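You operate a simulated robot arm through the tools that you are given. There is no shell and no other tool.

Carry out the task below with a simulated two-armed robot. There is one attempt and no reset: what you move stays moved.

TASK
Dab anti-rust oil on the grey and the green motor's shaft ends.
Fine: with the felt dabber, wetted on the oil pad first; stand it on the pad after; the black motors stay dry and the table stays put. Set down upright: green-handled felt dabber.

The check looks at the end state, three seconds after you hand in, the way a careful person would. Anything else that was tipped, shoved, dropped, spilled or broken makes it a failure.

THE ROBOT
Two 7-joint arms with fingered hands on one trunk that stands fixed in place. Base frame: the origin is at the foot of the trunk, x ahead of it, y to its left, z up; the work surface is at about z = 0.8. Units: m, degrees, N and s.
The left shoulder is at [0.08, 0.198, 1.515], the right one opposite. With the tool pointing down near the work surface each hand reaches from about 0.1 to 0.68 m from the base axis, measured 20 degrees to its own side. Payload 4 kg a hand.
Tool frame (each hand has its own): the origin (TCP) lies between the finger pads and is the grasp point; the fingertips stand 0.026 m ahead of it; z points along the fingers, y is the line along which they close. The gripper opens to 0.132 m; its body begins 0.073 m behind the TCP. The gripper is a hand of 4 fingers: y runs from the thumb to the fingers, the wrist lies at [0, 0, -0.239] in the tool frame, and closing takes about 1.5 s.
Orientation is that of the tool frame in the base frame, as a unit quaternion [w, x, y, z]. With the fingers straight down and closing along the base's y, the tool's x points along the base's -x, its y along +y and its z along -z.

THE INTERFACE
- The arms move only by the tool apply_moves. It takes "left_commands", "right_commands" or both (then of equal length, played together; a hand with none holds still); each is one flat list of numbers, 6 for each row, row after row: the turn, a rotation vector about the tool's x, y, z in units of 6 degrees (1.0 is 6 degrees), then the shift along the tool's x, y, z in units of 40 mm (1.0 is 40 mm). In form: [rx, ry, rz, dx, dy, dz, rx, ry, rz, dx, dy, dz, ...]. A call has 1 to 20 rows; each row shifts and turns the commanded pose from where the row before left it, along the tool's axes as they then stand. "left_hand" and "right_hand" are, for a hand that has rows, the closure, from 0 (fully open) to 1 (shut), set as the call begins (left out, the last holds). A call with a number of a shift or a turn outside -1 to 1 is refused whole. Rows are played at 5 a second. More than 0.05 m and 8.6 degrees between two rows, or a gripper value outside its range, and nothing of the call is played. A pose out of reach is approached as far as the arm can. The call stops where the force on the tool passes 40 N (or 10 N more than at its start, if that is more) or the arm is blocked; 0.2 s more then pass. Each finger travels about 0.072 m/s and halts on what it meets, pressing with about 26 N; the grip force reading is that of the motor and also rises with nothing between the fingers. The clock runs only during rows and for 0.2 s after the last one: add rows that do not move to give the fingers time. It gives the time, the measured TCP pose, the force on the tool (base axes), the opening and the grip force at its end, in the units of the frame above (readings bear some noise), with the torque about the TCP (base axes, N m) and any sound that the robot's microphone picked up, and new pictures: "pictures" is both (left out), scene, wrist or none (wrist: the cameras of the hands that moved).
- Cameras (640 x 400 px; columns grow to the right, rows downward): "scene" is now at [0.1091, 0.0093, 1.6746]; the picture's right is [0.13, -0.99, 0.00], its down [-0.75, -0.10, -0.66] and it looks along [0.65, 0.08, -0.76] (base axes); focal length 357 px, centre (320, 200). "left" rides on the left gripper at [-0.068, 0.002, -0.097] in its tool frame; the picture's right is [-0.02, -1.00, 0.00], its down [0.82, -0.02, -0.58] and it looks along [0.58, -0.01, 0.82] (tool axes); focal length 270 px, centre (320, 200). "right" rides on the right gripper at [0.068, 0.002, -0.097] in its tool frame; the picture's right is [-0.02, 1.00, 0.00], its down [-0.82, -0.02, -0.58] and it looks along [-0.58, -0.01, 0.82] (tool axes); focal length 270 px, centre (320, 200). There is no depth. A picture from a camera that has moved, and an enlarged one, comes with that camera's place and axes in the base frame and with its lens.
- slide_trunk(by): slides the trunk up (or, below 0, down) by that many m; the arms and the scene camera ride with it, the base frame stays. It gives what a move gives, with no picture.
- curl_fingers(finger1, finger2, finger3, thumb_bend, hand): sets how far each is bent, from 0 (flat) to 1 (curled in); at 0.3 the hand is open as for a grip, at 0.7 the pads meet at the TCP. One left out holds its place. A second passes; each finger stops where it meets its share of the squeeze, and holds until it gets a number again. A gripper value or a shape takes the hand back. It gives what a move gives, with no picture; readings hold the bend of each and the force on the fingers (four entries, about 0 where the hand has none), thumb and palm.
- set_grasp(shape, hand): the hand has 4 fingers and takes this shape, open, in about a second: jaw (thumb against the fingers, like two jaws); tri (thumb and two fingers); tip (a fingertip pinch); poke (one finger out to press); point (the index stretched); flat (the hand flat); cup (the hand cupped); fist (a fist). The gripper value then closes the fingers along that shape, each until it touches; the sizes above hold for jaw. It gives what a move gives, with no picture.
- pan_tilt(pan, tilt): turns the head with the scene camera to pan (to the left, within 86 degrees either way) and tilt (down, from -29 to 69), counted from straight ahead of the robot. It gives what a move gives, and a new picture of the scene camera.
- inspect(camera, box): a new picture of the part [left, top, right, bottom] of that camera's present view, enlarged. The clock stands still meanwhile.
- sign_off(): hands the job in; it is judged then, once.

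Nothing tells you positions but the pictures and the camera data. Unless the task says otherwise, let go and move clear before handing in.

The tools are called after "Emit:" as name(argument=value, ...) on one line, values as JSON. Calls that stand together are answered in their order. apply_moves: Moves the arms, as the interface text tells. Its arguments: {"type":"object","properties":{"left_commands":{"type":"array"},"left_hand":{"type":"number"},"right_commands":{"type":"array"},"right_hand":{"type":"number"},"pictures":{"type":"string","enum":["both","scene","wrist","none"]}},"required":[]} The other tools are called the same way: slide_trunk (by) moves the trunk up or down; set_grasp (shape, hand) gives the hand a shape; curl_fingers (finger1, finger2, finger3, thumb_bend, hand) moves the fingers one by one; pan_tilt (pan, tilt) turns the head that bears the scene camera; inspect (camera, box) takes an enlarged picture of a part of a camera's view; sign_off () hands the job in.

At the start:

```text
clock: 0.0
left_tcp_pos: [0.5834, 0.2514, 1.2445]
left_tool_rot: [0.0, 0.0, 1.0, 0.001]
left_ft_force: [0.2, 1.0, 0.2]
left_wrist_torque: [0.0, 0.02, 0.0]
left_width: 0.132
left_grasp_force: 0.1
left_shape: jaw
left_bend: [0.3, 0.3, 0.3, 0.3]
left_finger forces: [0.0, 0.0, 0.0, 0.0, 0.0, 0.0]
right_tcp_pos: [0.5758, -0.2681, 1.2462]
right_tool_rot: [0.001, 0.0, 1.0, 0.0]
right_ft_force: [-0.7, -0.2, 0.2]
right_wrist_torque: [0.02, 0.01, 0.02]
right_width: 0.1318
right_grasp_force: 0.0
right_shape: jaw
right_bend: [0.3, 0.3, 0.3, 0.3]
right_finger forces: [0.0, 0.0, 0.0, 0.1, 0.0, 0.0]
trunk travel left (down, up): [-0.825, 0.015]
head pan, tilt (commanded): [7.3, 49.1]
```

scene: 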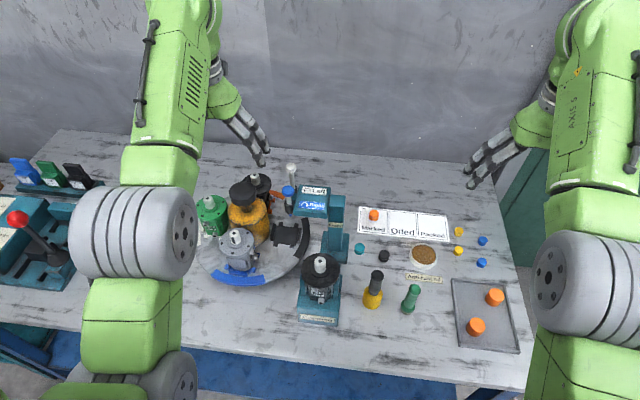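
right: 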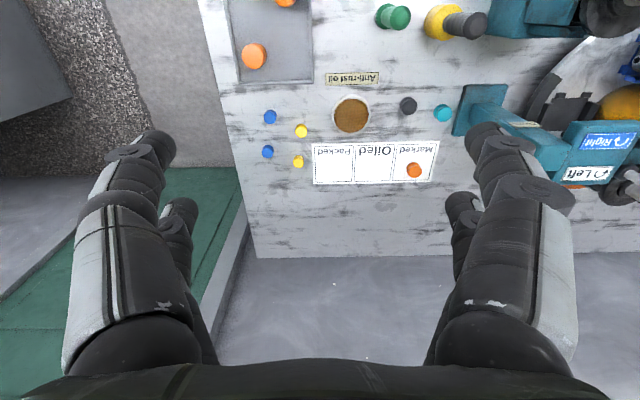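
left: 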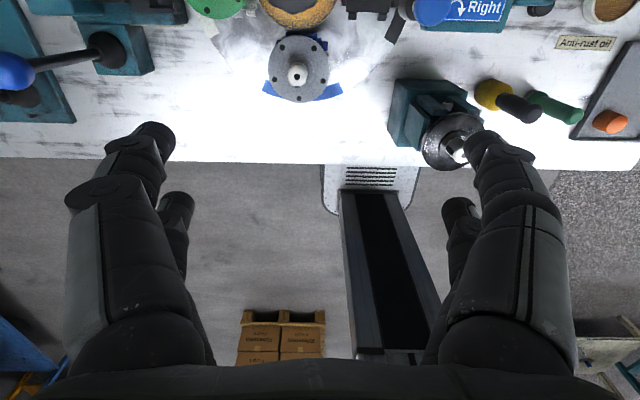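

I see a table with a turntable carrying several motors (green, grey, orange/black, black), a black motor on a teal stand, an oil pad, and two dabbers (yellow and green). I'll zoom in on the key areas before moving anything.

Emit:
inspect(camera="scene", box=[180, 150, 350, 330])

Emit:
inspect(camera="scene", box=[330, 190, 530, 360])

Emit:
inspect(camera="scene", box=[0, 130, 200, 300])

Emit:
inspect(camera="left", box=[180, 0, 640, 180])

Emit:
inspect(camera="right", box=[220, 0, 640, 200])

```text
2.22 times, centred on (265, 240) of scene
camera zoom: at [0.1091, 0.0093, 1.6746], right [0.13, -0.99, 0.0], down [-0.75, -0.1, -0.66], along [0.65, 0.08, -0.76], focal length 793 px, centre (442, 111)
```

zoom: 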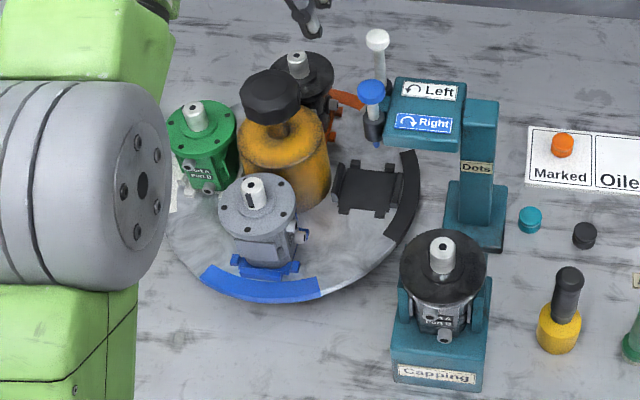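

```text
2.35 times, centred on (430, 275) of scene
camera zoom: at [0.1091, 0.0093, 1.6746], right [0.13, -0.99, 0.0], down [-0.75, -0.1, -0.66], along [0.65, 0.08, -0.76], focal length 840 px, centre (61, 24)
```

zoom: 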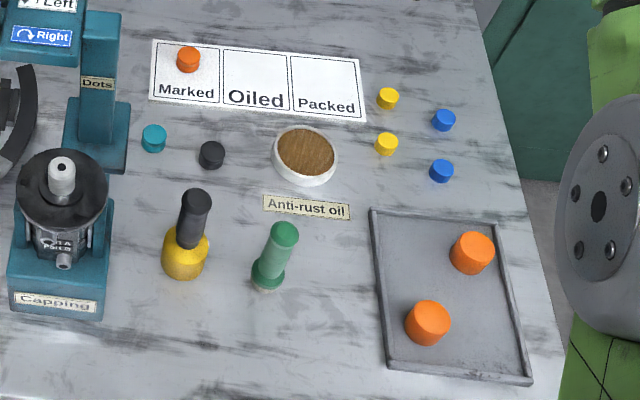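

```text
2.35 times, centred on (100, 215) of scene
camera zoom: at [0.1091, 0.0093, 1.6746], right [0.13, -0.99, 0.0], down [-0.75, -0.1, -0.66], along [0.65, 0.08, -0.76], focal length 840 px, centre (838, 165)
```

zoom: 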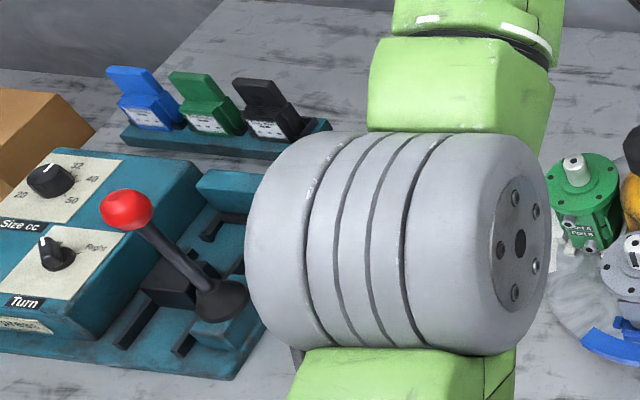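

```text
1.39 times, centred on (410, 90) of left
camera zoom: at [0.6512, 0.2532, 1.3431], right [0.03, -1.0, 0.0], down [-0.82, -0.02, 0.58], along [-0.58, -0.02, -0.82], focal length 376 px, centre (195, 353)
```

zoom: 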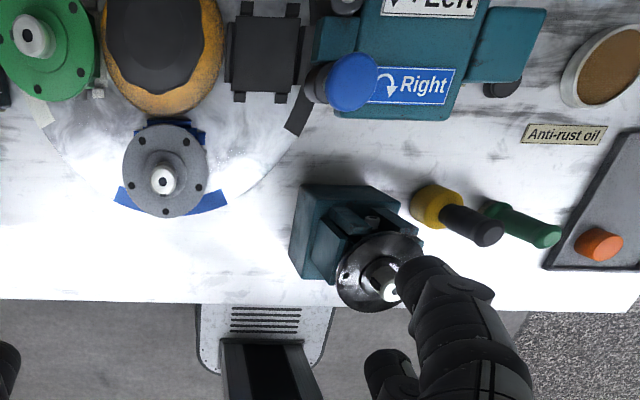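

```text
1.52 times, centred on (430, 100) of right
camera zoom: at [0.5073, -0.2671, 1.342], right [0.02, 1.0, 0.0], down [0.82, -0.02, 0.58], along [0.58, -0.01, -0.82], focal length 412 px, centre (152, 352)
```

zoom: 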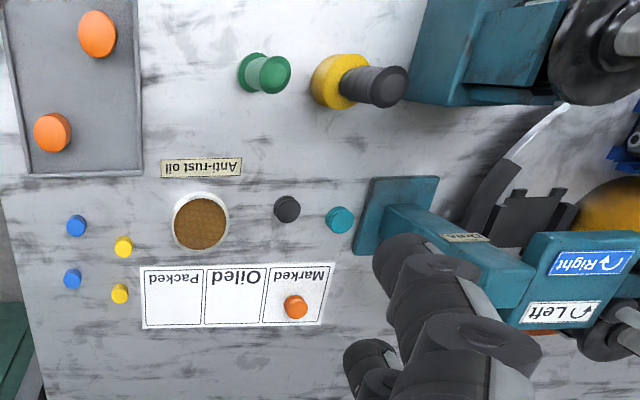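

The grey motor's shaft end is at about (0.58, 0.28, 0.975) and the green's at about (0.69, 0.38, 0.97). The green dabber stands near (0.52, -0.165), the oil pad is near (0.68, -0.21), and a black motor on the capping stand is near (0.50, 0.06). I'll look closer at the dabber, pad and shafts.

Emit:
inspect(camera="scene", box=[360, 230, 450, 320])

Emit:
inspect(camera="scene", box=[190, 170, 290, 270])

Emit:
inspect(camera="right", box=[310, 0, 510, 140])

```text
4.44 times, centred on (405, 275) of scene
camera zoom: at [0.1091, 0.0093, 1.6746], right [0.13, -0.99, 0.0], down [-0.75, -0.1, -0.66], along [0.65, 0.08, -0.76], focal length 1586 px, centre (-58, -133)
```

zoom: 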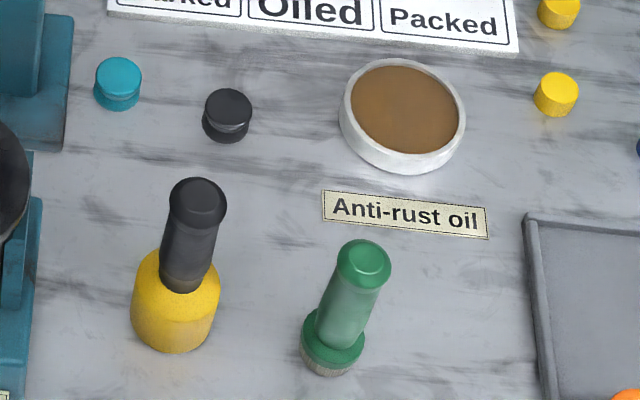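

```text
4.00 times, centred on (240, 220) of scene
camera zoom: at [0.1091, 0.0093, 1.6746], right [0.13, -0.99, 0.0], down [-0.75, -0.1, -0.66], along [0.65, 0.08, -0.76], focal length 1427 px, centre (640, 120)
```

zoom: 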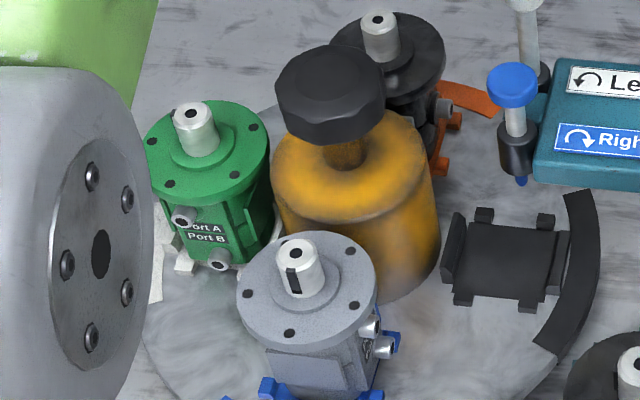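

```text
2.86 times, centred on (410, 70) of right
camera zoom: at [0.5073, -0.2671, 1.342], right [0.02, 1.0, 0.0], down [0.82, -0.02, 0.58], along [0.58, -0.01, -0.82], focal length 772 px, centre (63, 571)
```

zoom: 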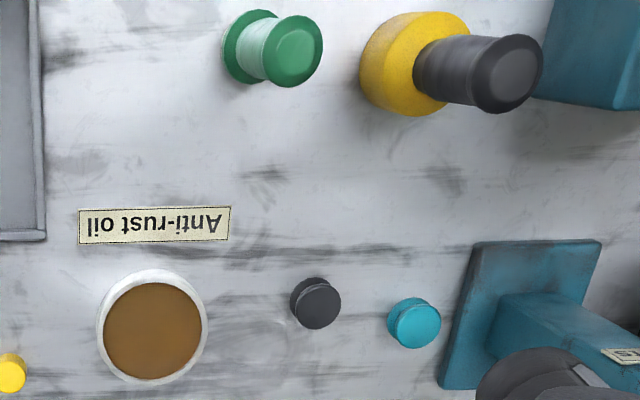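

The dabber is about 0.11 m tall, felt end down, standing at about (0.52, -0.163), with the yellow bottle beside it to the left. The left hand will do the whole job, so I'll move the right arm back out of the way. At the same time I'll carry the left hand to clear space above the bench near the dabber.

Emit:
apply_moves(left_commands=[0, 0, 0, 0.28, -0.875, 0, 0, 0, 0, 0.28, -0.875, 0, 0, 0, 0, 0.28, -0.875, 0, 0, 0, 0, 0.28, -0.875, 0, 0, 0, 0, 0.28, -0.875, 0, 0, 0, 0, 0.28, -0.875, 0, 0, 0, 0, 0.28, -0.875, 0, 0, 0, 0, 0.28, -0.875, 0, 0, 0, 0, 0.28, -0.875, 0, 0, 0, 0, 0.28, -0.875, 0], right_commands=[0, 0, 0, 0.5, -0.5, -0.2, 0, 0, 0, 0.5, -0.5, -0.2, 0, 0, 0, 0.5, -0.5, -0.2, 0, 0, 0, 0.5, -0.5, -0.2, 0, 0, 0, 0.5, -0.5, -0.2, 0, 0, 0, 0.5, -0.5, -0.2, 0, 0, 0, 0.5, -0.5, -0.2, 0, 0, 0, 0.5, -0.5, -0.2, 0, 0, 0, 0.5, -0.5, -0.2, 0, 0, 0, 0.5, -0.5, -0.2], pictures="both")

```text
clock: 2.2
left_tcp_pos: [0.486, -0.1066, 1.2364]
left_tool_rot: [0.001, -0.001, 1.0, 0.001]
left_ft_force: [-0.6, -0.3, -0.4]
left_wrist_torque: [-0.02, -0.04, -0.01]
left_width: 0.132
left_grasp_force: 0.2
left_shape: jaw
left_bend: [0.3, 0.3, 0.3, 0.3]
left_finger forces: [0.1, 0.1, 0.1, 0.0, 0.0, 0.1]
left hand out of reach, approached as far as the arm can: row 2, 3, 4, 5
right_tcp_pos: [0.4595, -0.5053, 1.2407]
right_tool_rot: [0.002, 0.0, 1.0, 0.0]
right_ft_force: [0.3, 0.2, -0.3]
right_wrist_torque: [0.0, -0.02, -0.02]
right_width: 0.1318
right_grasp_force: 0.0
right_shape: jaw
right_bend: [0.3, 0.3, 0.3, 0.3]
right_finger forces: [0.0, 0.1, 0.0, 0.0, 0.1, 0.0]
right hand out of reach, approached as far as the arm can: row 1, 2, 3, 4, 5, 6, 7, 8, 9, 10
trunk travel left (down, up): [-0.825, 0.015]
head pan, tilt (commanded): [7.3, 49.1]
camera scene: at [0.1084, 0.0061, 1.6747], right [0.13, -0.99, 0.0], down [-0.75, -0.1, -0.66], along [0.65, 0.09, -0.76], focal length 357 px, centre (320, 200)
camera right: at [0.3915, -0.5044, 1.3366], right [0.02, 1.0, 0.0], down [0.81, -0.02, 0.58], along [0.58, -0.01, -0.81], focal length 270 px, centre (320, 200)
camera left: at [0.5547, -0.1041, 1.3341], right [0.03, -1.0, 0.0], down [-0.82, -0.02, 0.58], along [-0.58, -0.01, -0.82], focal length 270 px, centre (320, 200)
```

scene: 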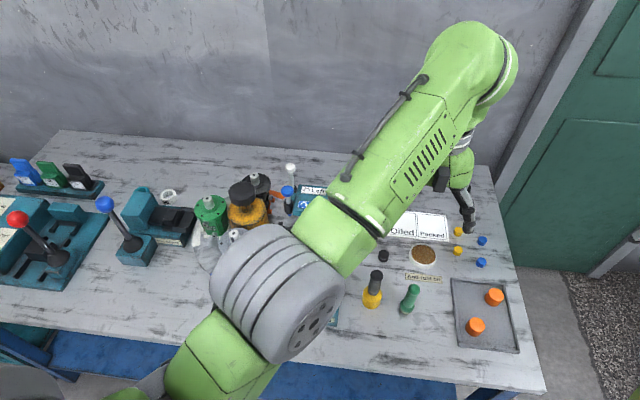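
right: 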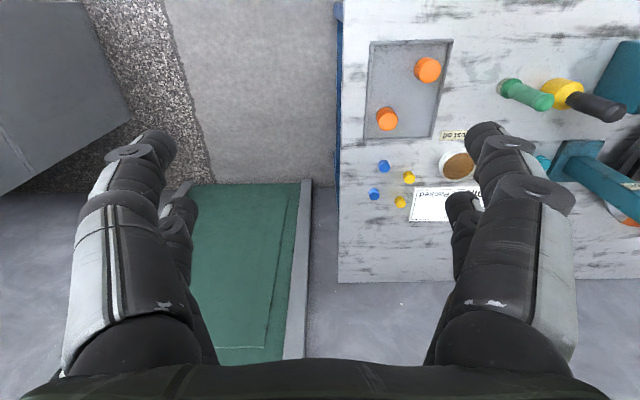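
left: 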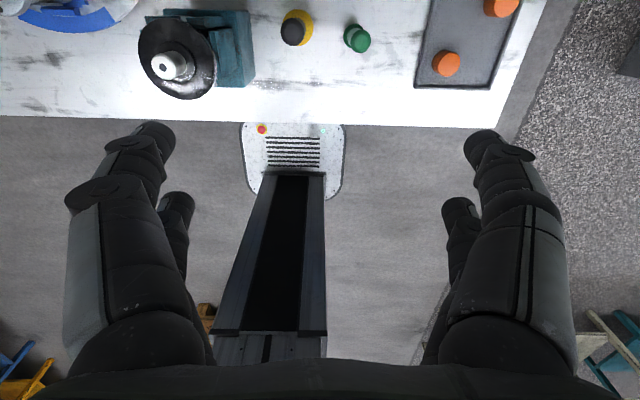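

The right arm is back out of the way and the left hand hovers near (0.486, -0.107, 1.236), clear of everything. I'll lower the trunk by 0.18 m to gain reach at the bench.

Emit:
slide_trunk(by=-0.18)

Emit:
pan_tilt(pan=-5, tilt=50)

```text
clock: 4.2
left_tcp_pos: [0.487, -0.1031, 1.0566]
left_tool_rot: [0.001, -0.001, 1.0, 0.0]
left_ft_force: [-0.3, 0.3, -1.2]
left_wrist_torque: [-0.01, 0.02, -0.03]
left_width: 0.1316
left_grasp_force: 0.1
left_shape: jaw
left_bend: [0.3, 0.3, 0.3, 0.3]
left_finger forces: [0.0, 0.1, 0.1, 0.0, 0.0, 0.0]
right_tcp_pos: [0.4612, -0.5036, 1.0605]
right_tool_rot: [0.002, -0.001, 1.0, -0.001]
right_ft_force: [-0.8, 0.8, 0.2]
right_wrist_torque: [0.02, -0.05, 0.01]
right_width: 0.1318
right_grasp_force: 0.0
right_shape: jaw
right_bend: [0.3, 0.3, 0.3, 0.3]
right_finger forces: [0.1, 0.1, 0.1, 0.1, 0.1, 0.1]
trunk travel left (down, up): [-0.645, 0.195]
head pan, tilt (commanded): [7.3, 49.1]
```

```text
clock: 4.9
left_tcp_pos: [0.4864, -0.1034, 1.0564]
left_tool_rot: [0.001, -0.001, 1.0, 0.001]
left_ft_force: [-0.9, 0.0, 0.4]
left_wrist_torque: [0.02, 0.04, -0.01]
left_width: 0.132
left_grasp_force: 0.0
left_shape: jaw
left_bend: [0.3, 0.3, 0.3, 0.3]
left_finger forces: [0.0, 0.1, 0.0, 0.0, 0.0, 0.0]
right_tcp_pos: [0.4587, -0.5026, 1.0619]
right_tool_rot: [0.002, 0.0, 1.0, -0.002]
right_ft_force: [-0.7, -0.5, 0.3]
right_wrist_torque: [-0.01, 0.01, 0.03]
right_width: 0.1317
right_grasp_force: 0.1
right_shape: jaw
right_bend: [0.3, 0.3, 0.3, 0.3]
right_finger forces: [0.0, 0.0, 0.0, 0.1, 0.0, 0.0]
trunk travel left (down, up): [-0.645, 0.195]
head pan, tilt (commanded): [-5.0, 50.0]
camera scene: at [0.1084, -0.0074, 1.4934], right [-0.09, -1.0, 0.0], down [-0.76, 0.07, -0.64], along [0.64, -0.06, -0.77], focal length 357 px, centre (320, 200)
```

scene: 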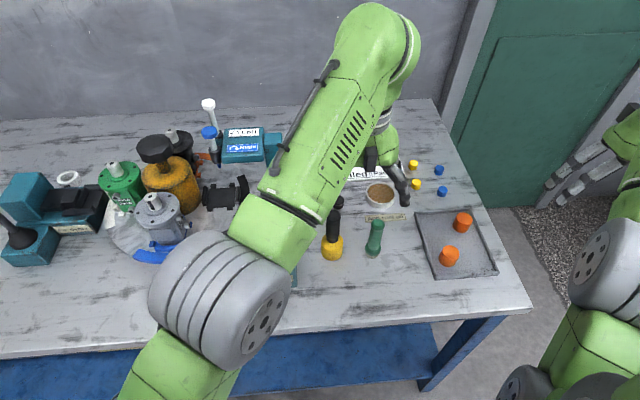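

The bench is now within better reach, and the bottle stands about 0.09 m left of the dabber. I'll turn the left hand 90° so it closes along base x, which keeps the fingers clear of the bottle. Then I'll look from the wrist camera.

Emit:
apply_moves(left_commands=[0, 0, 1, 0, 0, 0, 0, 0, 1, 0, 0, 0, 0, 0, 1, 0, 0, 0, 0, 0, 1, 0, 0, 0, 0, 0, 1, 0, 0, 0, 0, 0, 1, 0, 0, 0, 0, 0, 1, 0, 0, 0, 0, 0, 1, 0, 0, 0, 0, 0, 1, 0, 0, 0, 0, 0, 1, 0, 0, 0, 0, 0, 1, 0, 0, 0, 0, 0, 1, 0, 0, 0, 0, 0, 1, 0, 0, 0, 0, 0, 1, 0, 0, 0, 0, 0, 1, 0, 0, 0], pictures="both")

```text
clock: 8.1
left_tcp_pos: [0.4755, -0.2329, 0.9223]
left_tool_rot: [0.003, 0.703, 0.711, 0.002]
left_ft_force: [0.4, 0.6, 0.3]
left_wrist_torque: [0.01, -0.02, 0.01]
left_width: 0.1319
left_grasp_force: 0.1
left_shape: jaw
left_bend: [0.3, 0.3, 0.3, 0.3]
left_finger forces: [0.0, 0.1, 0.1, 0.0, 0.0, 0.1]
left hand out of reach, approached as far as the arm can: row 9, 10, 11, 12, 13, 14, 15
right_tcp_pos: [0.4604, -0.5043, 1.0611]
right_tool_rot: [0.002, 0.0, 1.0, 0.0]
right_ft_force: [-1.2, -1.3, 0.2]
right_wrist_torque: [0.01, 0.01, 0.0]
right_width: 0.1319
right_grasp_force: 0.0
right_shape: jaw
right_bend: [0.3, 0.3, 0.3, 0.3]
right_finger forces: [0.1, 0.0, 0.0, 0.0, 0.1, 0.0]
trunk travel left (down, up): [-0.645, 0.195]
head pan, tilt (commanded): [-5.0, 50.0]
camera scene: at [0.1087, -0.0091, 1.4934], right [-0.09, -1.0, 0.0], down [-0.76, 0.07, -0.64], along [0.64, -0.05, -0.77], focal length 357 px, centre (320, 200)
camera left: at [0.4783, -0.3012, 1.0197], right [-1.0, -0.04, -0.01], down [-0.03, 0.82, 0.58], along [-0.01, 0.58, -0.82], focal length 270 px, centre (320, 200)
```

scene: 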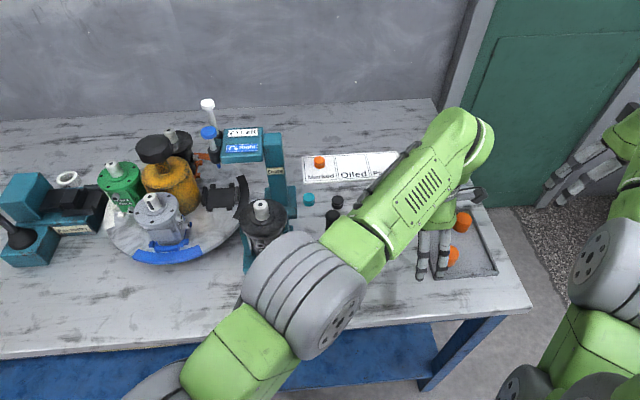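
left: 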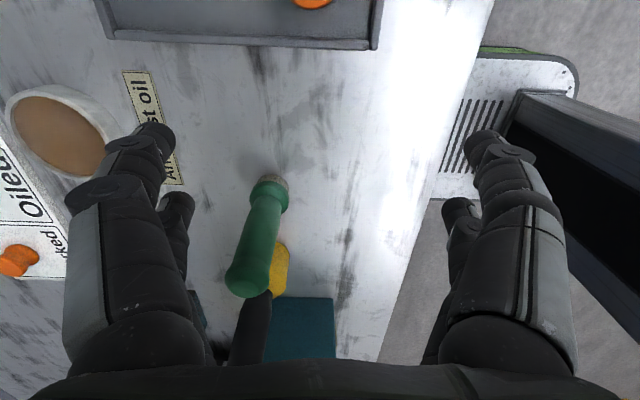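

The 90° turn wasn't reachable here, and the hand sank to (0.476, -0.233, 0.922). The dabber still looks upright and the forces are about zero. I'll raise the hand before turning back, in small steps.

Emit:
apply_moves(left_commands=[0, 0, 0, 0, 0, -0.5], pictures="none")

```text
clock: 8.5
left_tcp_pos: [0.4753, -0.2445, 0.9348]
left_tool_rot: [0.001, 0.705, 0.709, 0.001]
left_ft_force: [-1.1, 1.1, -0.2]
left_wrist_torque: [0.01, -0.01, 0.01]
left_width: 0.1317
left_grasp_force: 0.0
left_shape: jaw
left_bend: [0.3, 0.3, 0.3, 0.3]
left_finger forces: [0.0, 0.1, 0.1, 0.0, 0.0, 0.1]
left hand out of reach, approached as far as the arm can: row 1
right_tcp_pos: [0.4592, -0.5041, 1.0618]
right_tool_rot: [0.002, -0.001, 1.0, -0.001]
right_ft_force: [-0.3, -0.7, -0.7]
right_wrist_torque: [-0.01, -0.04, 0.01]
right_width: 0.1321
right_grasp_force: 0.2
right_shape: jaw
right_bend: [0.3, 0.3, 0.3, 0.3]
right_finger forces: [0.1, 0.1, 0.1, 0.0, 0.0, 0.0]
trunk travel left (down, up): [-0.645, 0.195]
head pan, tilt (commanded): [-5.0, 50.0]
```

It rose slightly and drifted away from the dabber, which is safe. I'll continue raising.

Emit:
apply_moves(left_commands=[0, 0, 0, 0, 0, -0.7, 0, 0, 0, 0, 0, -0.7, 0, 0, 0, 0, 0, -0.7, 0, 0, 0, 0, 0, -0.7], pictures="none")

```text
clock: 9.5
left_tcp_pos: [0.4817, -0.2889, 1.0228]
left_tool_rot: [0.0, 0.707, 0.708, 0.001]
left_ft_force: [0.3, 0.1, -0.6]
left_wrist_torque: [0.01, 0.0, -0.01]
left_width: 0.1321
left_grasp_force: 0.0
left_shape: jaw
left_bend: [0.3, 0.3, 0.3, 0.3]
left_finger forces: [0.1, 0.0, 0.0, 0.0, 0.0, 0.0]
left hand out of reach, approached as far as the arm can: row 1, 2, 3, 4
right_tcp_pos: [0.461, -0.503, 1.0609]
right_tool_rot: [0.001, 0.001, 1.0, -0.001]
right_ft_force: [0.8, -0.1, 0.4]
right_wrist_torque: [0.0, -0.02, 0.06]
right_width: 0.1317
right_grasp_force: 0.1
right_shape: jaw
right_bend: [0.3, 0.3, 0.3, 0.3]
right_finger forces: [0.1, 0.1, 0.1, 0.1, 0.0, 0.0]
trunk travel left (down, up): [-0.645, 0.195]
head pan, tilt (commanded): [-5.0, 50.0]
```

The hand is now at z = 1.02, above all the small items. I'll turn back to about -42° yaw.

Emit:
apply_moves(left_commands=[0, 0, -1, 0, 0, 0, 0, 0, -1, 0, 0, 0, 0, 0, -1, 0, 0, 0, 0, 0, -1, 0, 0, 0, 0, 0, -1, 0, 0, 0, 0, 0, -1, 0, 0, 0, 0, 0, -1, 0, 0, 0, 0, 0, -1, 0, 0, 0], pictures="both")

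```text
clock: 11.3
left_tcp_pos: [0.4815, -0.2899, 1.0226]
left_tool_rot: [0.0, 0.356, 0.935, 0.0]
left_ft_force: [0.3, -0.3, 0.5]
left_wrist_torque: [-0.01, -0.03, -0.01]
left_width: 0.132
left_grasp_force: 0.0
left_shape: jaw
left_bend: [0.3, 0.3, 0.3, 0.3]
left_finger forces: [0.1, 0.0, 0.0, 0.0, 0.1, 0.1]
right_tcp_pos: [0.4604, -0.5029, 1.0621]
right_tool_rot: [0.002, 0.0, 1.0, -0.001]
right_ft_force: [0.2, 0.6, 0.4]
right_wrist_torque: [0.0, -0.02, 0.0]
right_width: 0.1318
right_grasp_force: 0.0
right_shape: jaw
right_bend: [0.3, 0.3, 0.3, 0.3]
right_finger forces: [0.0, 0.0, 0.0, 0.0, 0.1, 0.0]
trunk travel left (down, up): [-0.645, 0.195]
head pan, tilt (commanded): [-5.0, 50.0]
camera scene: at [0.1085, -0.0076, 1.4934], right [-0.09, -1.0, 0.0], down [-0.76, 0.07, -0.64], along [0.64, -0.06, -0.77], focal length 357 px, centre (320, 200)
camera left: at [0.535, -0.3328, 1.1201], right [-0.65, -0.76, 0.0], down [-0.62, 0.53, 0.58], along [-0.44, 0.37, -0.82], focal length 270 px, centre (320, 200)
```

scene: 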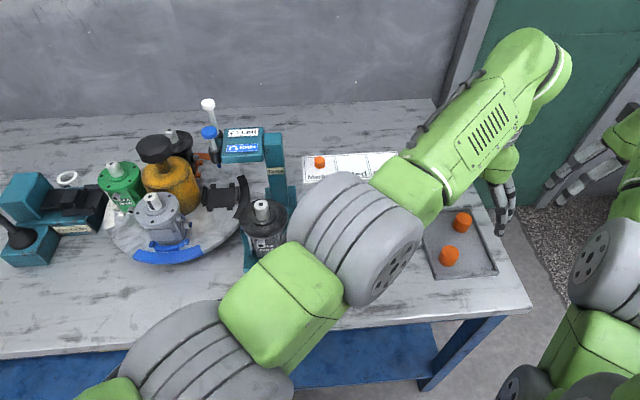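
left: 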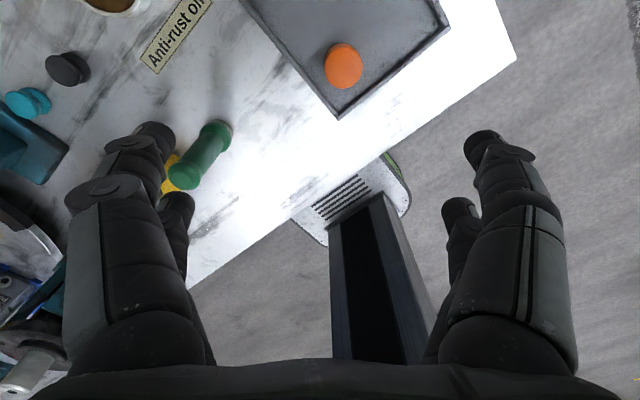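

The hand is back to a reachable pose at yaw -42°. Gripping from the opposite yaw would keep the fingers clear of the bottle, so I'll raise the hand, shift it a little, and test turning that way.

Emit:
apply_moves(left_commands=[0, 0, 0, 0.42, 0.375, -0.5, 0, 0, 0, 0.42, 0.375, -0.5, 0, 0, 0, 0.42, 0.375, -0.5, 0, 0, 0, 0.42, 0.375, -0.5, 0, 0, -1, 0, 0, 0, 0, 0, -1, 0, 0, 0, 0, 0, -1, 0, 0, 0, 0, 0, -1, 0, 0, 0, 0, 0, -1, 0, 0, 0, 0, 0, -1, 0, 0, 0, 0, 0, -1, 0, 0, 0], pictures="none")

```text
clock: 13.7
left_tcp_pos: [0.4731, -0.1995, 1.1034]
left_tool_rot: [0.0, -0.002, 1.0, 0.0]
left_ft_force: [-0.2, 0.3, 0.3]
left_wrist_torque: [-0.02, -0.04, 0.01]
left_width: 0.1321
left_grasp_force: 0.0
left_shape: jaw
left_bend: [0.3, 0.3, 0.3, 0.3]
left_finger forces: [0.1, 0.0, 0.1, 0.0, 0.1, 0.1]
right_tcp_pos: [0.4611, -0.5024, 1.0616]
right_tool_rot: [0.002, 0.0, 1.0, -0.001]
right_ft_force: [0.2, 0.2, 0.0]
right_wrist_torque: [0.07, 0.0, -0.01]
right_width: 0.132
right_grasp_force: 0.1
right_shape: jaw
right_bend: [0.3, 0.3, 0.3, 0.3]
right_finger forces: [0.1, 0.0, 0.0, 0.1, 0.0, 0.0]
trunk travel left (down, up): [-0.645, 0.195]
head pan, tilt (commanded): [-5.0, 50.0]
```

Yaw is 0 now and fully reachable. I'll continue turning 30°, then 15° more.

Emit:
apply_moves(left_commands=[0, 0, -1, 0, 0, 0, 0, 0, -1, 0, 0, 0, 0, 0, -1, 0, 0, 0, 0, 0, -1, 0, 0, 0, 0, 0, -1, 0, 0, 0], pictures="none")

Emit:
apply_moves(left_commands=[0, 0, -1, 0, 0, 0, 0, 0, -1, 0, 0, 0, 0, 0, -0.5, 0, 0, 0], pictures="both")

```text
clock: 14.9
left_tcp_pos: [0.4734, -0.1984, 1.1035]
left_tool_rot: [0.001, -0.259, 0.966, 0.0]
left_ft_force: [-0.6, -0.8, 0.6]
left_wrist_torque: [0.02, -0.01, 0.04]
left_width: 0.1319
left_grasp_force: 0.0
left_shape: jaw
left_bend: [0.3, 0.3, 0.3, 0.3]
left_finger forces: [0.0, 0.1, 0.0, 0.0, 0.1, 0.0]
right_tcp_pos: [0.4595, -0.5027, 1.0616]
right_tool_rot: [0.002, 0.0, 1.0, -0.001]
right_ft_force: [-1.2, -0.3, -0.2]
right_wrist_torque: [-0.01, 0.02, 0.01]
right_width: 0.1319
right_grasp_force: 0.0
right_shape: jaw
right_bend: [0.3, 0.3, 0.3, 0.3]
right_finger forces: [0.1, 0.0, 0.1, 0.1, 0.0, 0.1]
trunk travel left (down, up): [-0.645, 0.195]
head pan, tilt (commanded): [-5.0, 50.0]
```

```text
clock: 15.7
left_tcp_pos: [0.4742, -0.1989, 1.1025]
left_tool_rot: [0.0, -0.384, 0.923, -0.001]
left_ft_force: [0.4, 0.4, 0.2]
left_wrist_torque: [-0.03, 0.01, 0.01]
left_width: 0.1316
left_grasp_force: 0.0
left_shape: jaw
left_bend: [0.3, 0.3, 0.3, 0.3]
left_finger forces: [0.0, 0.0, 0.1, 0.0, 0.0, 0.1]
right_tcp_pos: [0.4606, -0.5028, 1.0611]
right_tool_rot: [0.002, 0.0, 1.0, -0.001]
right_ft_force: [-0.1, 0.0, 1.0]
right_wrist_torque: [-0.02, 0.01, 0.01]
right_width: 0.132
right_grasp_force: 0.2
right_shape: jaw
right_bend: [0.3, 0.3, 0.3, 0.3]
right_finger forces: [0.1, 0.1, 0.0, 0.0, 0.0, 0.1]
trunk travel left (down, up): [-0.645, 0.195]
head pan, tilt (commanded): [-5.0, 50.0]
camera scene: at [0.1084, -0.0075, 1.4934], right [-0.09, -1.0, 0.0], down [-0.76, 0.07, -0.64], along [0.64, -0.06, -0.77], focal length 357 px, centre (320, 200)
camera left: at [0.5205, -0.1489, 1.2003], right [0.73, -0.69, 0.0], down [-0.56, -0.59, 0.58], along [-0.4, -0.42, -0.82], focal length 270 px, centre (320, 200)
```

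scene: 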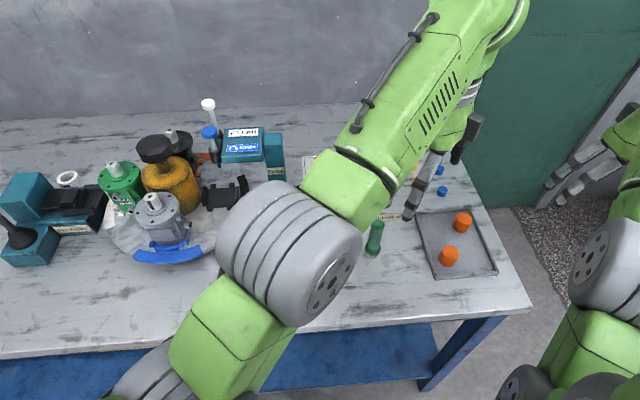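
left: 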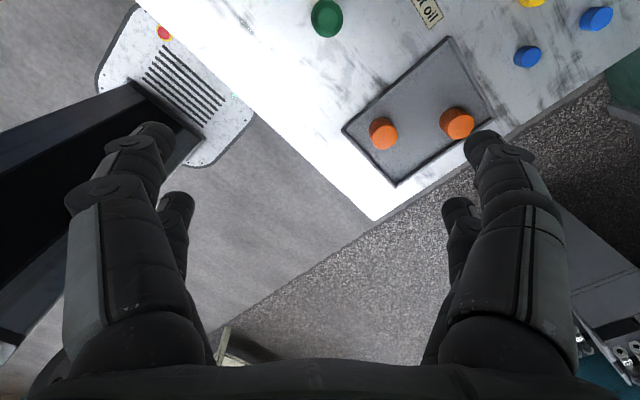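

Yaw +45° is fully reachable, and the wrist camera puts the dabber's top at about (0.52, -0.158). I'll check the finger layout before choosing the grip.

Emit:
inspect(camera="scene", box=[350, 90, 510, 270])

Emit:
inspect(camera="scene", box=[540, 90, 640, 250])

Emit:
inspect(camera="left", box=[40, 100, 600, 400])

```text
2.22 times, centred on (430, 180) of scene
camera zoom: at [0.1084, -0.0075, 1.4934], right [-0.09, -1.0, 0.0], down [-0.76, 0.07, -0.64], along [0.64, -0.06, -0.77], focal length 793 px, centre (76, 244)
```

zoom: 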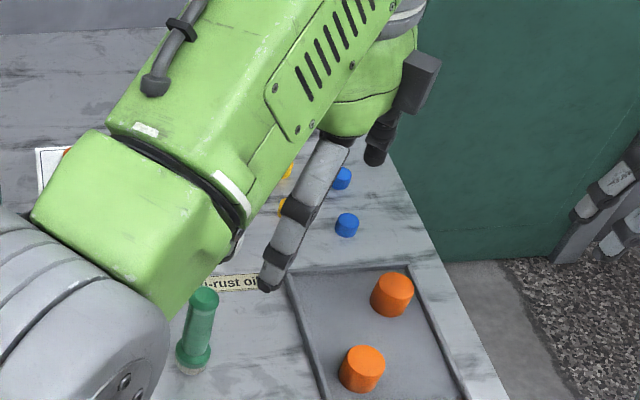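

```text
2.50 times, centred on (590, 170) of scene
camera zoom: at [0.1084, -0.0075, 1.4934], right [-0.09, -1.0, 0.0], down [-0.76, 0.07, -0.64], along [0.64, -0.06, -0.77], focal length 892 px, centre (-355, 275)
```

zoom: 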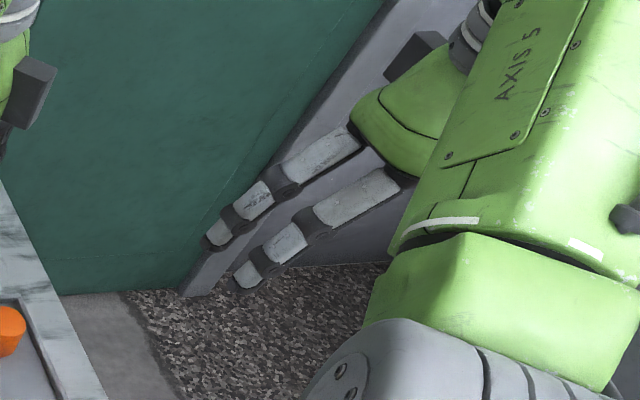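

```text
1.14 times, centred on (320, 250) of left
camera zoom: at [0.5205, -0.1489, 1.2003], right [0.73, -0.69, 0.0], down [-0.56, -0.59, 0.58], along [-0.4, -0.42, -0.82], focal length 309 px, centre (320, 143)
```

zoom: 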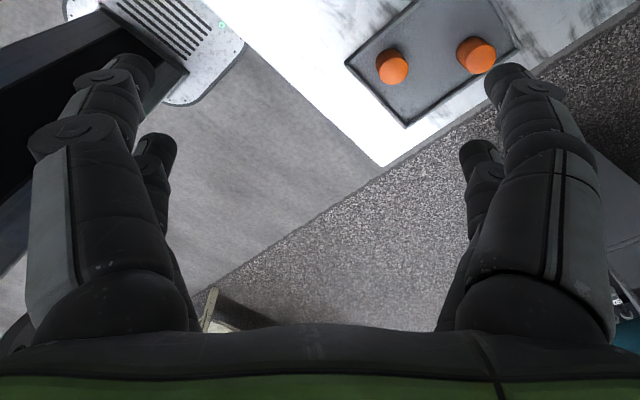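

The hand has two fingers on each side, so a cross-grip with the hand tilted about 60° and the dabber held vertical will be steady and adds reach. The bottle is at about (0.53, -0.072) and the dabber at (0.52, -0.16). I'll move the right arm further out and bring the left hand above the dabber at yaw 15°.

Emit:
apply_moves(left_commands=[0, 0, 0, -0.75, -0.06, 0, 0, 0, 0, -0.75, -0.06, 0, 0, 0, 1, 0, 0, 0, 0, 0, 1, 0, 0, 0, 0, 0, 1, 0, 0, 0, 0, 0, 1, 0, 0, 0, 0, 0, 1, 0, 0, 0], right_commands=[0, 0, 0, -0.14, -0.43, -0.5, 0, 0, 0, -0.14, -0.43, -0.5, 0, 0, 0, -0.14, -0.43, -0.5, 0, 0, 0, -0.14, -0.43, -0.5, 0, 0, 0, -0.14, -0.43, -0.5, 0, 0, 0, -0.14, -0.43, -0.5, 0, 0, 0, -0.14, -0.43, -0.5], pictures="none")

```text
clock: 17.3
left_tcp_pos: [0.5184, -0.1606, 1.1027]
left_tool_rot: [0.0, -0.13, 0.991, 0.0]
left_ft_force: [0.4, -0.7, -0.2]
left_wrist_torque: [0.03, -0.02, 0.03]
left_width: 0.1317
left_grasp_force: 0.1
left_shape: jaw
left_bend: [0.3, 0.3, 0.3, 0.3]
left_finger forces: [0.0, 0.1, 0.0, 0.0, 0.0, 0.1]
right_tcp_pos: [0.5098, -0.6307, 1.1851]
right_tool_rot: [0.002, 0.001, 1.0, -0.001]
right_ft_force: [0.6, 0.6, -1.1]
right_wrist_torque: [0.01, 0.01, -0.02]
right_width: 0.1318
right_grasp_force: 0.1
right_shape: jaw
right_bend: [0.3, 0.3, 0.3, 0.3]
right_finger forces: [0.0, 0.0, 0.1, 0.0, 0.0, 0.0]
right hand out of reach, approached as far as the arm can: row 1, 2, 3
trunk travel left (down, up): [-0.645, 0.195]
head pan, tilt (commanded): [-5.0, 50.0]
```

Both arms are where I want them. Next I'll tilt the left hand 60° about its closing axis in steps, checking reach along the way.

Emit:
apply_moves(left_commands=[0, -1, 0, 0, 0, 0, 0, -1, 0, 0, 0, 0, 0, -1, 0, 0, 0, 0, 0, -1, 0, 0, 0, 0, 0, -1, 0, 0, 0, 0], pictures="none")

Emit:
apply_moves(left_commands=[0, -1, 0, 0, 0, 0, 0, -1, 0, 0, 0, 0, 0, -1, 0, 0, 0, 0, 0, -1, 0, 0, 0, 0, 0, -1, 0, 0, 0, 0], pictures="both")

```text
clock: 18.5
left_tcp_pos: [0.5191, -0.1595, 1.1037]
left_tool_rot: [0.258, -0.127, 0.957, 0.033]
left_ft_force: [-0.9, -0.2, 0.1]
left_wrist_torque: [-0.02, 0.0, -0.04]
left_width: 0.1319
left_grasp_force: 0.0
left_shape: jaw
left_bend: [0.3, 0.3, 0.3, 0.3]
left_finger forces: [0.0, 0.0, 0.0, 0.0, 0.0, 0.1]
right_tcp_pos: [0.5088, -0.63, 1.1851]
right_tool_rot: [0.003, -0.001, 1.0, -0.001]
right_ft_force: [0.2, 0.0, -0.4]
right_wrist_torque: [-0.01, 0.0, -0.01]
right_width: 0.1319
right_grasp_force: 0.0
right_shape: jaw
right_bend: [0.3, 0.3, 0.3, 0.3]
right_finger forces: [0.0, 0.0, 0.0, 0.1, 0.0, 0.1]
trunk travel left (down, up): [-0.645, 0.195]
head pan, tilt (commanded): [-5.0, 50.0]
```

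```text
clock: 19.7
left_tcp_pos: [0.5197, -0.1589, 1.1031]
left_tool_rot: [0.497, -0.114, 0.858, 0.065]
left_ft_force: [-0.4, -0.2, -0.5]
left_wrist_torque: [0.0, -0.02, 0.01]
left_width: 0.1317
left_grasp_force: 0.0
left_shape: jaw
left_bend: [0.3, 0.3, 0.3, 0.3]
left_finger forces: [0.0, 0.0, 0.0, 0.0, 0.1, 0.1]
right_tcp_pos: [0.5102, -0.6311, 1.1848]
right_tool_rot: [0.002, 0.001, 1.0, -0.001]
right_ft_force: [0.1, 0.6, -0.1]
right_wrist_torque: [-0.02, -0.02, -0.01]
right_width: 0.1318
right_grasp_force: 0.2
right_shape: jaw
right_bend: [0.3, 0.3, 0.3, 0.3]
right_finger forces: [0.0, 0.0, 0.1, 0.0, 0.0, 0.1]
trunk travel left (down, up): [-0.645, 0.195]
head pan, tilt (commanded): [-5.0, 50.0]
camera scene: at [0.1079, -0.0075, 1.4934], right [-0.09, -1.0, 0.0], down [-0.76, 0.07, -0.64], along [0.64, -0.06, -0.77], focal length 357 px, centre (320, 200)
camera left: at [0.4699, -0.17, 1.211], right [0.27, -0.96, 0.02], down [-0.87, -0.26, -0.42], along [0.41, 0.09, -0.91], focal length 270 px, centre (320, 200)
```

scene: 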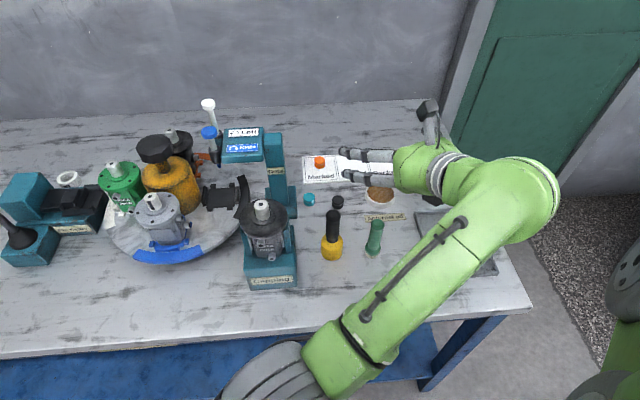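
left: 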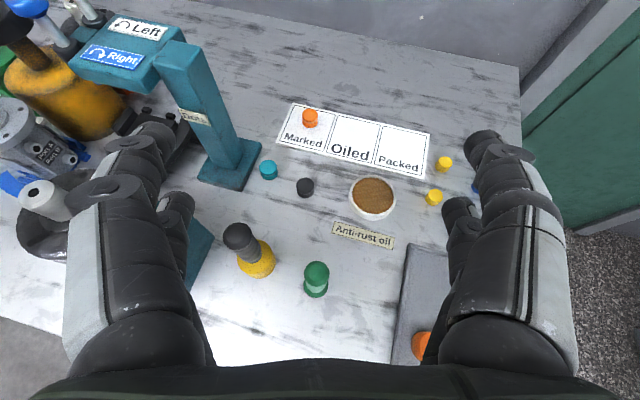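

The 60° tilt is fully reached, and the hand is centred above the dabber at (0.52, -0.159). I'll half-close the fingers to leave room beside the bottle and check the opening.

Emit:
apply_moves(left_commands=[0, 0, 0, 0, 0, 0, 0, 0, 0, 0, 0, 0, 0, 0, 0, 0, 0, 0, 0, 0, 0, 0, 0, 0, 0, 0, 0, 0, 0, 0, 0, 0, 0, 0, 0, 0], left_hand=0.5, pictures="both")

```text
clock: 21.1
left_tcp_pos: [0.52, -0.1589, 1.1025]
left_tool_rot: [0.496, -0.114, 0.858, 0.066]
left_ft_force: [0.6, -0.2, -0.5]
left_wrist_torque: [0.06, 0.0, 0.02]
left_width: 0.0667
left_grasp_force: 0.0
left_shape: jaw
left_bend: [0.73, 0.73, 0.73, 0.7]
left_finger forces: [0.0, 0.0, 0.0, 0.0, 0.0, 0.0]
right_tcp_pos: [0.5096, -0.6299, 1.1835]
right_tool_rot: [0.001, 0.0, 1.0, -0.001]
right_ft_force: [-0.8, 0.1, -0.2]
right_wrist_torque: [0.0, -0.01, 0.0]
right_width: 0.1319
right_grasp_force: 0.1
right_shape: jaw
right_bend: [0.3, 0.3, 0.3, 0.3]
right_finger forces: [0.0, 0.0, 0.0, 0.0, 0.1, 0.0]
trunk travel left (down, up): [-0.645, 0.195]
head pan, tilt (commanded): [-5.0, 50.0]
camera scene: at [0.1085, -0.0076, 1.4934], right [-0.09, -1.0, 0.0], down [-0.76, 0.07, -0.64], along [0.64, -0.06, -0.77], focal length 357 px, centre (320, 200)
camera left: at [0.4708, -0.1699, 1.2106], right [0.27, -0.96, 0.02], down [-0.87, -0.26, -0.42], along [0.41, 0.09, -0.91], focal length 270 px, centre (320, 200)
```

scene: 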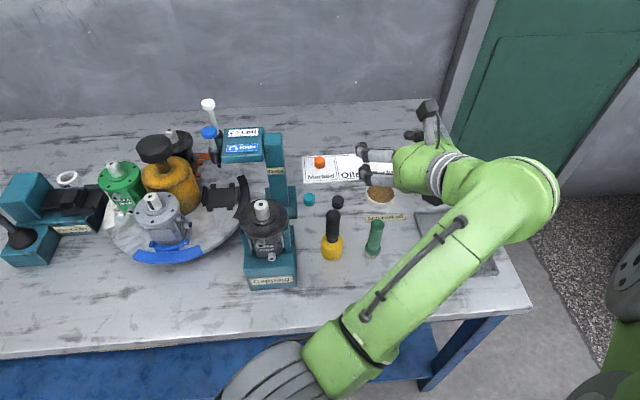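
left: 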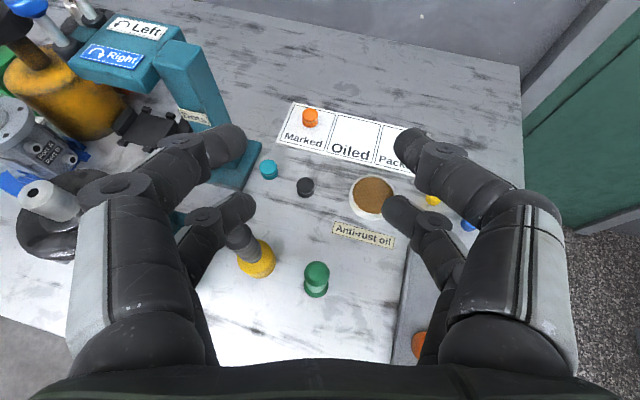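

The opening is 0.067 m, with enough clearance to the bottle. I'll lower the hand until the fingertips are just above the dabber's top, then re-check the alignment.

Emit:
apply_moves(left_commands=[0, 0, 0, 0.772, 0, 0.4435, 0, 0, 0, 0.772, 0, 0.4435, 0, 0, 0, 0.772, 0, 0.4435, 0, 0, 0, 0.772, 0, 0.4435], pictures="both")

```text
clock: 22.1
left_tcp_pos: [0.5182, -0.163, 0.9569]
left_tool_rot: [0.497, -0.113, 0.858, 0.065]
left_ft_force: [0.7, 0.0, 0.0]
left_wrist_torque: [-0.01, 0.01, 0.01]
left_width: 0.0667
left_grasp_force: 0.1
left_shape: jaw
left_bend: [0.73, 0.73, 0.73, 0.7]
left_finger forces: [0.0, 0.0, 0.1, 0.0, 0.1, 0.0]
right_tcp_pos: [0.5101, -0.6295, 1.184]
right_tool_rot: [0.001, -0.001, 1.0, -0.001]
right_ft_force: [0.2, -0.6, 0.0]
right_wrist_torque: [0.0, -0.02, 0.01]
right_width: 0.1322
right_grasp_force: 0.1
right_shape: jaw
right_bend: [0.3, 0.3, 0.3, 0.3]
right_finger forces: [0.1, 0.1, 0.0, 0.0, 0.1, 0.0]
trunk travel left (down, up): [-0.645, 0.195]
head pan, tilt (commanded): [-5.0, 50.0]
camera scene: at [0.1087, -0.0076, 1.4934], right [-0.09, -1.0, 0.0], down [-0.76, 0.07, -0.64], along [0.64, -0.06, -0.77], focal length 357 px, centre (320, 200)
camera left: at [0.4709, -0.1735, 1.0652], right [0.27, -0.96, 0.02], down [-0.87, -0.26, -0.42], along [0.41, 0.09, -0.91], focal length 270 px, centre (320, 200)
```

scene: 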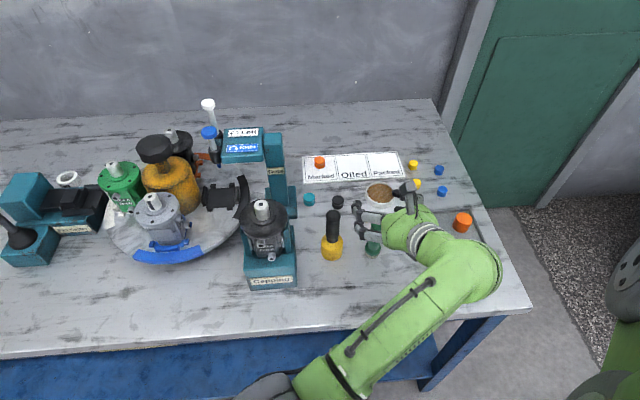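
left: 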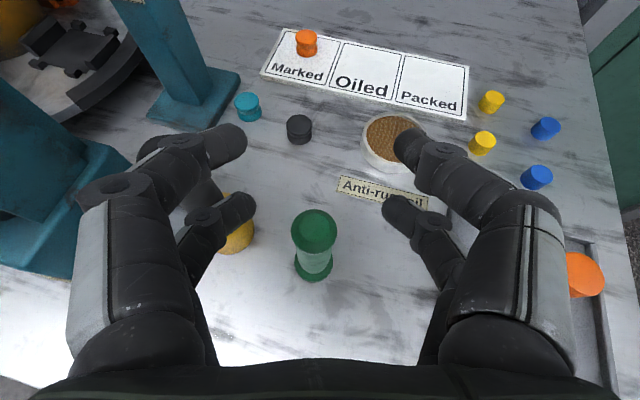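

The dabber's top is at (0.5185, -0.161), almost exactly under the TCP. I'll tilt 9° more for a squarer grip, nudge 2 mm left, and lower straight down around the handle.

Emit:
apply_moves(left_commands=[0, -0.75, 0, 0, 0.05, 0, 0, -0.75, 0, 0, 0, 0], pictures="wrist")

```text
clock: 22.7
left_tcp_pos: [0.518, -0.1592, 0.9591]
left_tool_rot: [0.563, -0.108, 0.816, 0.074]
left_ft_force: [-0.7, 1.1, -1.1]
left_wrist_torque: [-0.02, 0.0, -0.01]
left_width: 0.0665
left_grasp_force: 0.0
left_shape: jaw
left_bend: [0.73, 0.73, 0.73, 0.7]
left_finger forces: [0.0, 0.0, 0.0, 0.0, 0.0, 0.1]
right_tcp_pos: [0.5094, -0.6295, 1.1843]
right_tool_rot: [0.003, 0.0, 1.0, 0.0]
right_ft_force: [-0.4, -0.5, 0.5]
right_wrist_torque: [0.02, 0.0, -0.02]
right_width: 0.132
right_grasp_force: 0.2
right_shape: jaw
right_bend: [0.3, 0.3, 0.3, 0.3]
right_finger forces: [0.1, 0.1, 0.0, 0.0, 0.0, 0.0]
trunk travel left (down, up): [-0.645, 0.195]
head pan, tilt (commanded): [-5.0, 50.0]
camera left: at [0.4541, -0.1745, 1.0577], right [0.27, -0.96, 0.02], down [-0.8, -0.24, -0.56], along [0.54, 0.13, -0.83], focal length 270 px, centre (320, 200)
```

left: 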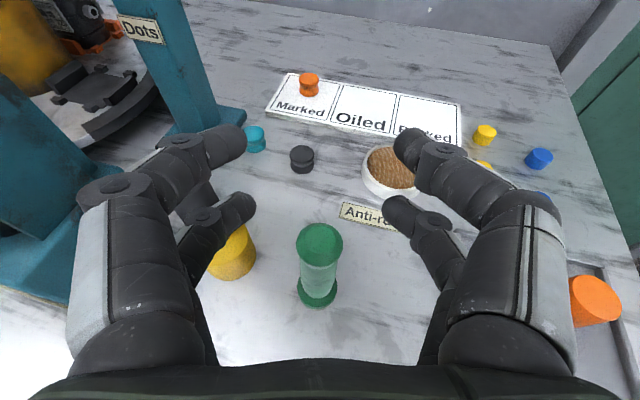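

The dabber is centred between the fingers, to within about 1 mm. I'll narrow the opening slightly for more room at the bottle and lower to z = 0.875.

Emit:
apply_moves(left_commands=[0, 0, 0, 0, 0, 0, 0, 0, 0, 0, 0, 0, 0, 0, 0, 0.491, 0, 0.186, 0, 0, 0, 0.491, 0, 0.186, 0, 0, 0, 0.491, 0, 0.186, 0, 0, 0, 0.491, 0, 0.186], left_hand=0.6, pictures="both")

```text
clock: 24.1
left_tcp_pos: [0.5179, -0.1572, 0.8772]
left_tool_rot: [0.561, -0.109, 0.817, 0.074]
left_ft_force: [0.6, 0.2, -1.2]
left_wrist_torque: [0.0, -0.03, 0.04]
left_width: 0.0533
left_grasp_force: 0.0
left_shape: jaw
left_bend: [0.73, 0.73, 0.73, 0.7]
left_finger forces: [0.0, 0.1, 0.0, 0.0, 0.0, 0.2]
right_tcp_pos: [0.5109, -0.6293, 1.1831]
right_tool_rot: [0.002, 0.0, 1.0, 0.0]
right_ft_force: [-0.6, -0.7, -0.3]
right_wrist_torque: [0.01, 0.01, 0.02]
right_width: 0.1321
right_grasp_force: 0.1
right_shape: jaw
right_bend: [0.3, 0.3, 0.3, 0.3]
right_finger forces: [0.0, 0.0, 0.0, 0.0, 0.0, 0.0]
trunk travel left (down, up): [-0.645, 0.195]
head pan, tilt (commanded): [-5.0, 50.0]
camera scene: at [0.1087, -0.0078, 1.4934], right [-0.09, -1.0, 0.0], down [-0.76, 0.07, -0.64], along [0.64, -0.06, -0.77], focal length 357 px, centre (320, 200)
camera left: at [0.4534, -0.1736, 0.9759], right [0.27, -0.96, 0.02], down [-0.8, -0.24, -0.56], along [0.54, 0.13, -0.83], focal length 270 px, centre (320, 200)
```

scene: 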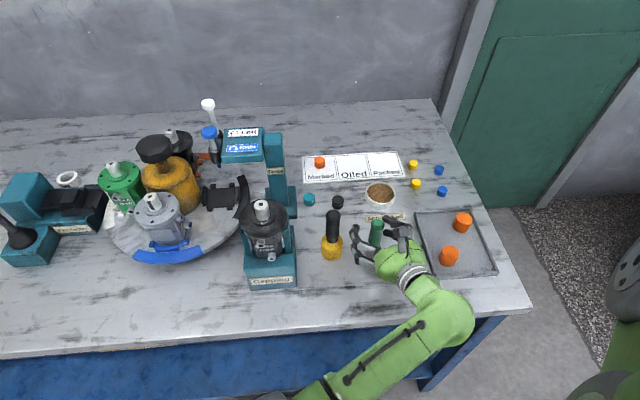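
left: 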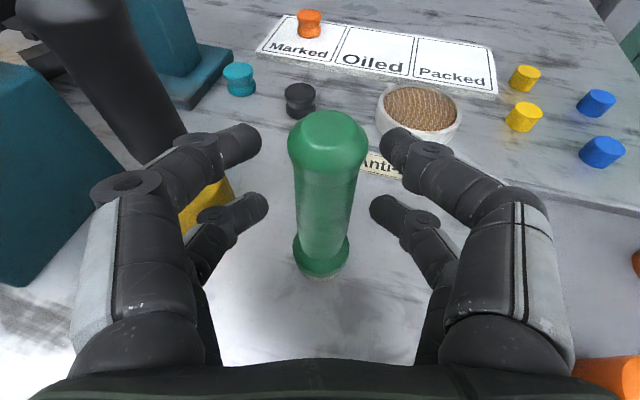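

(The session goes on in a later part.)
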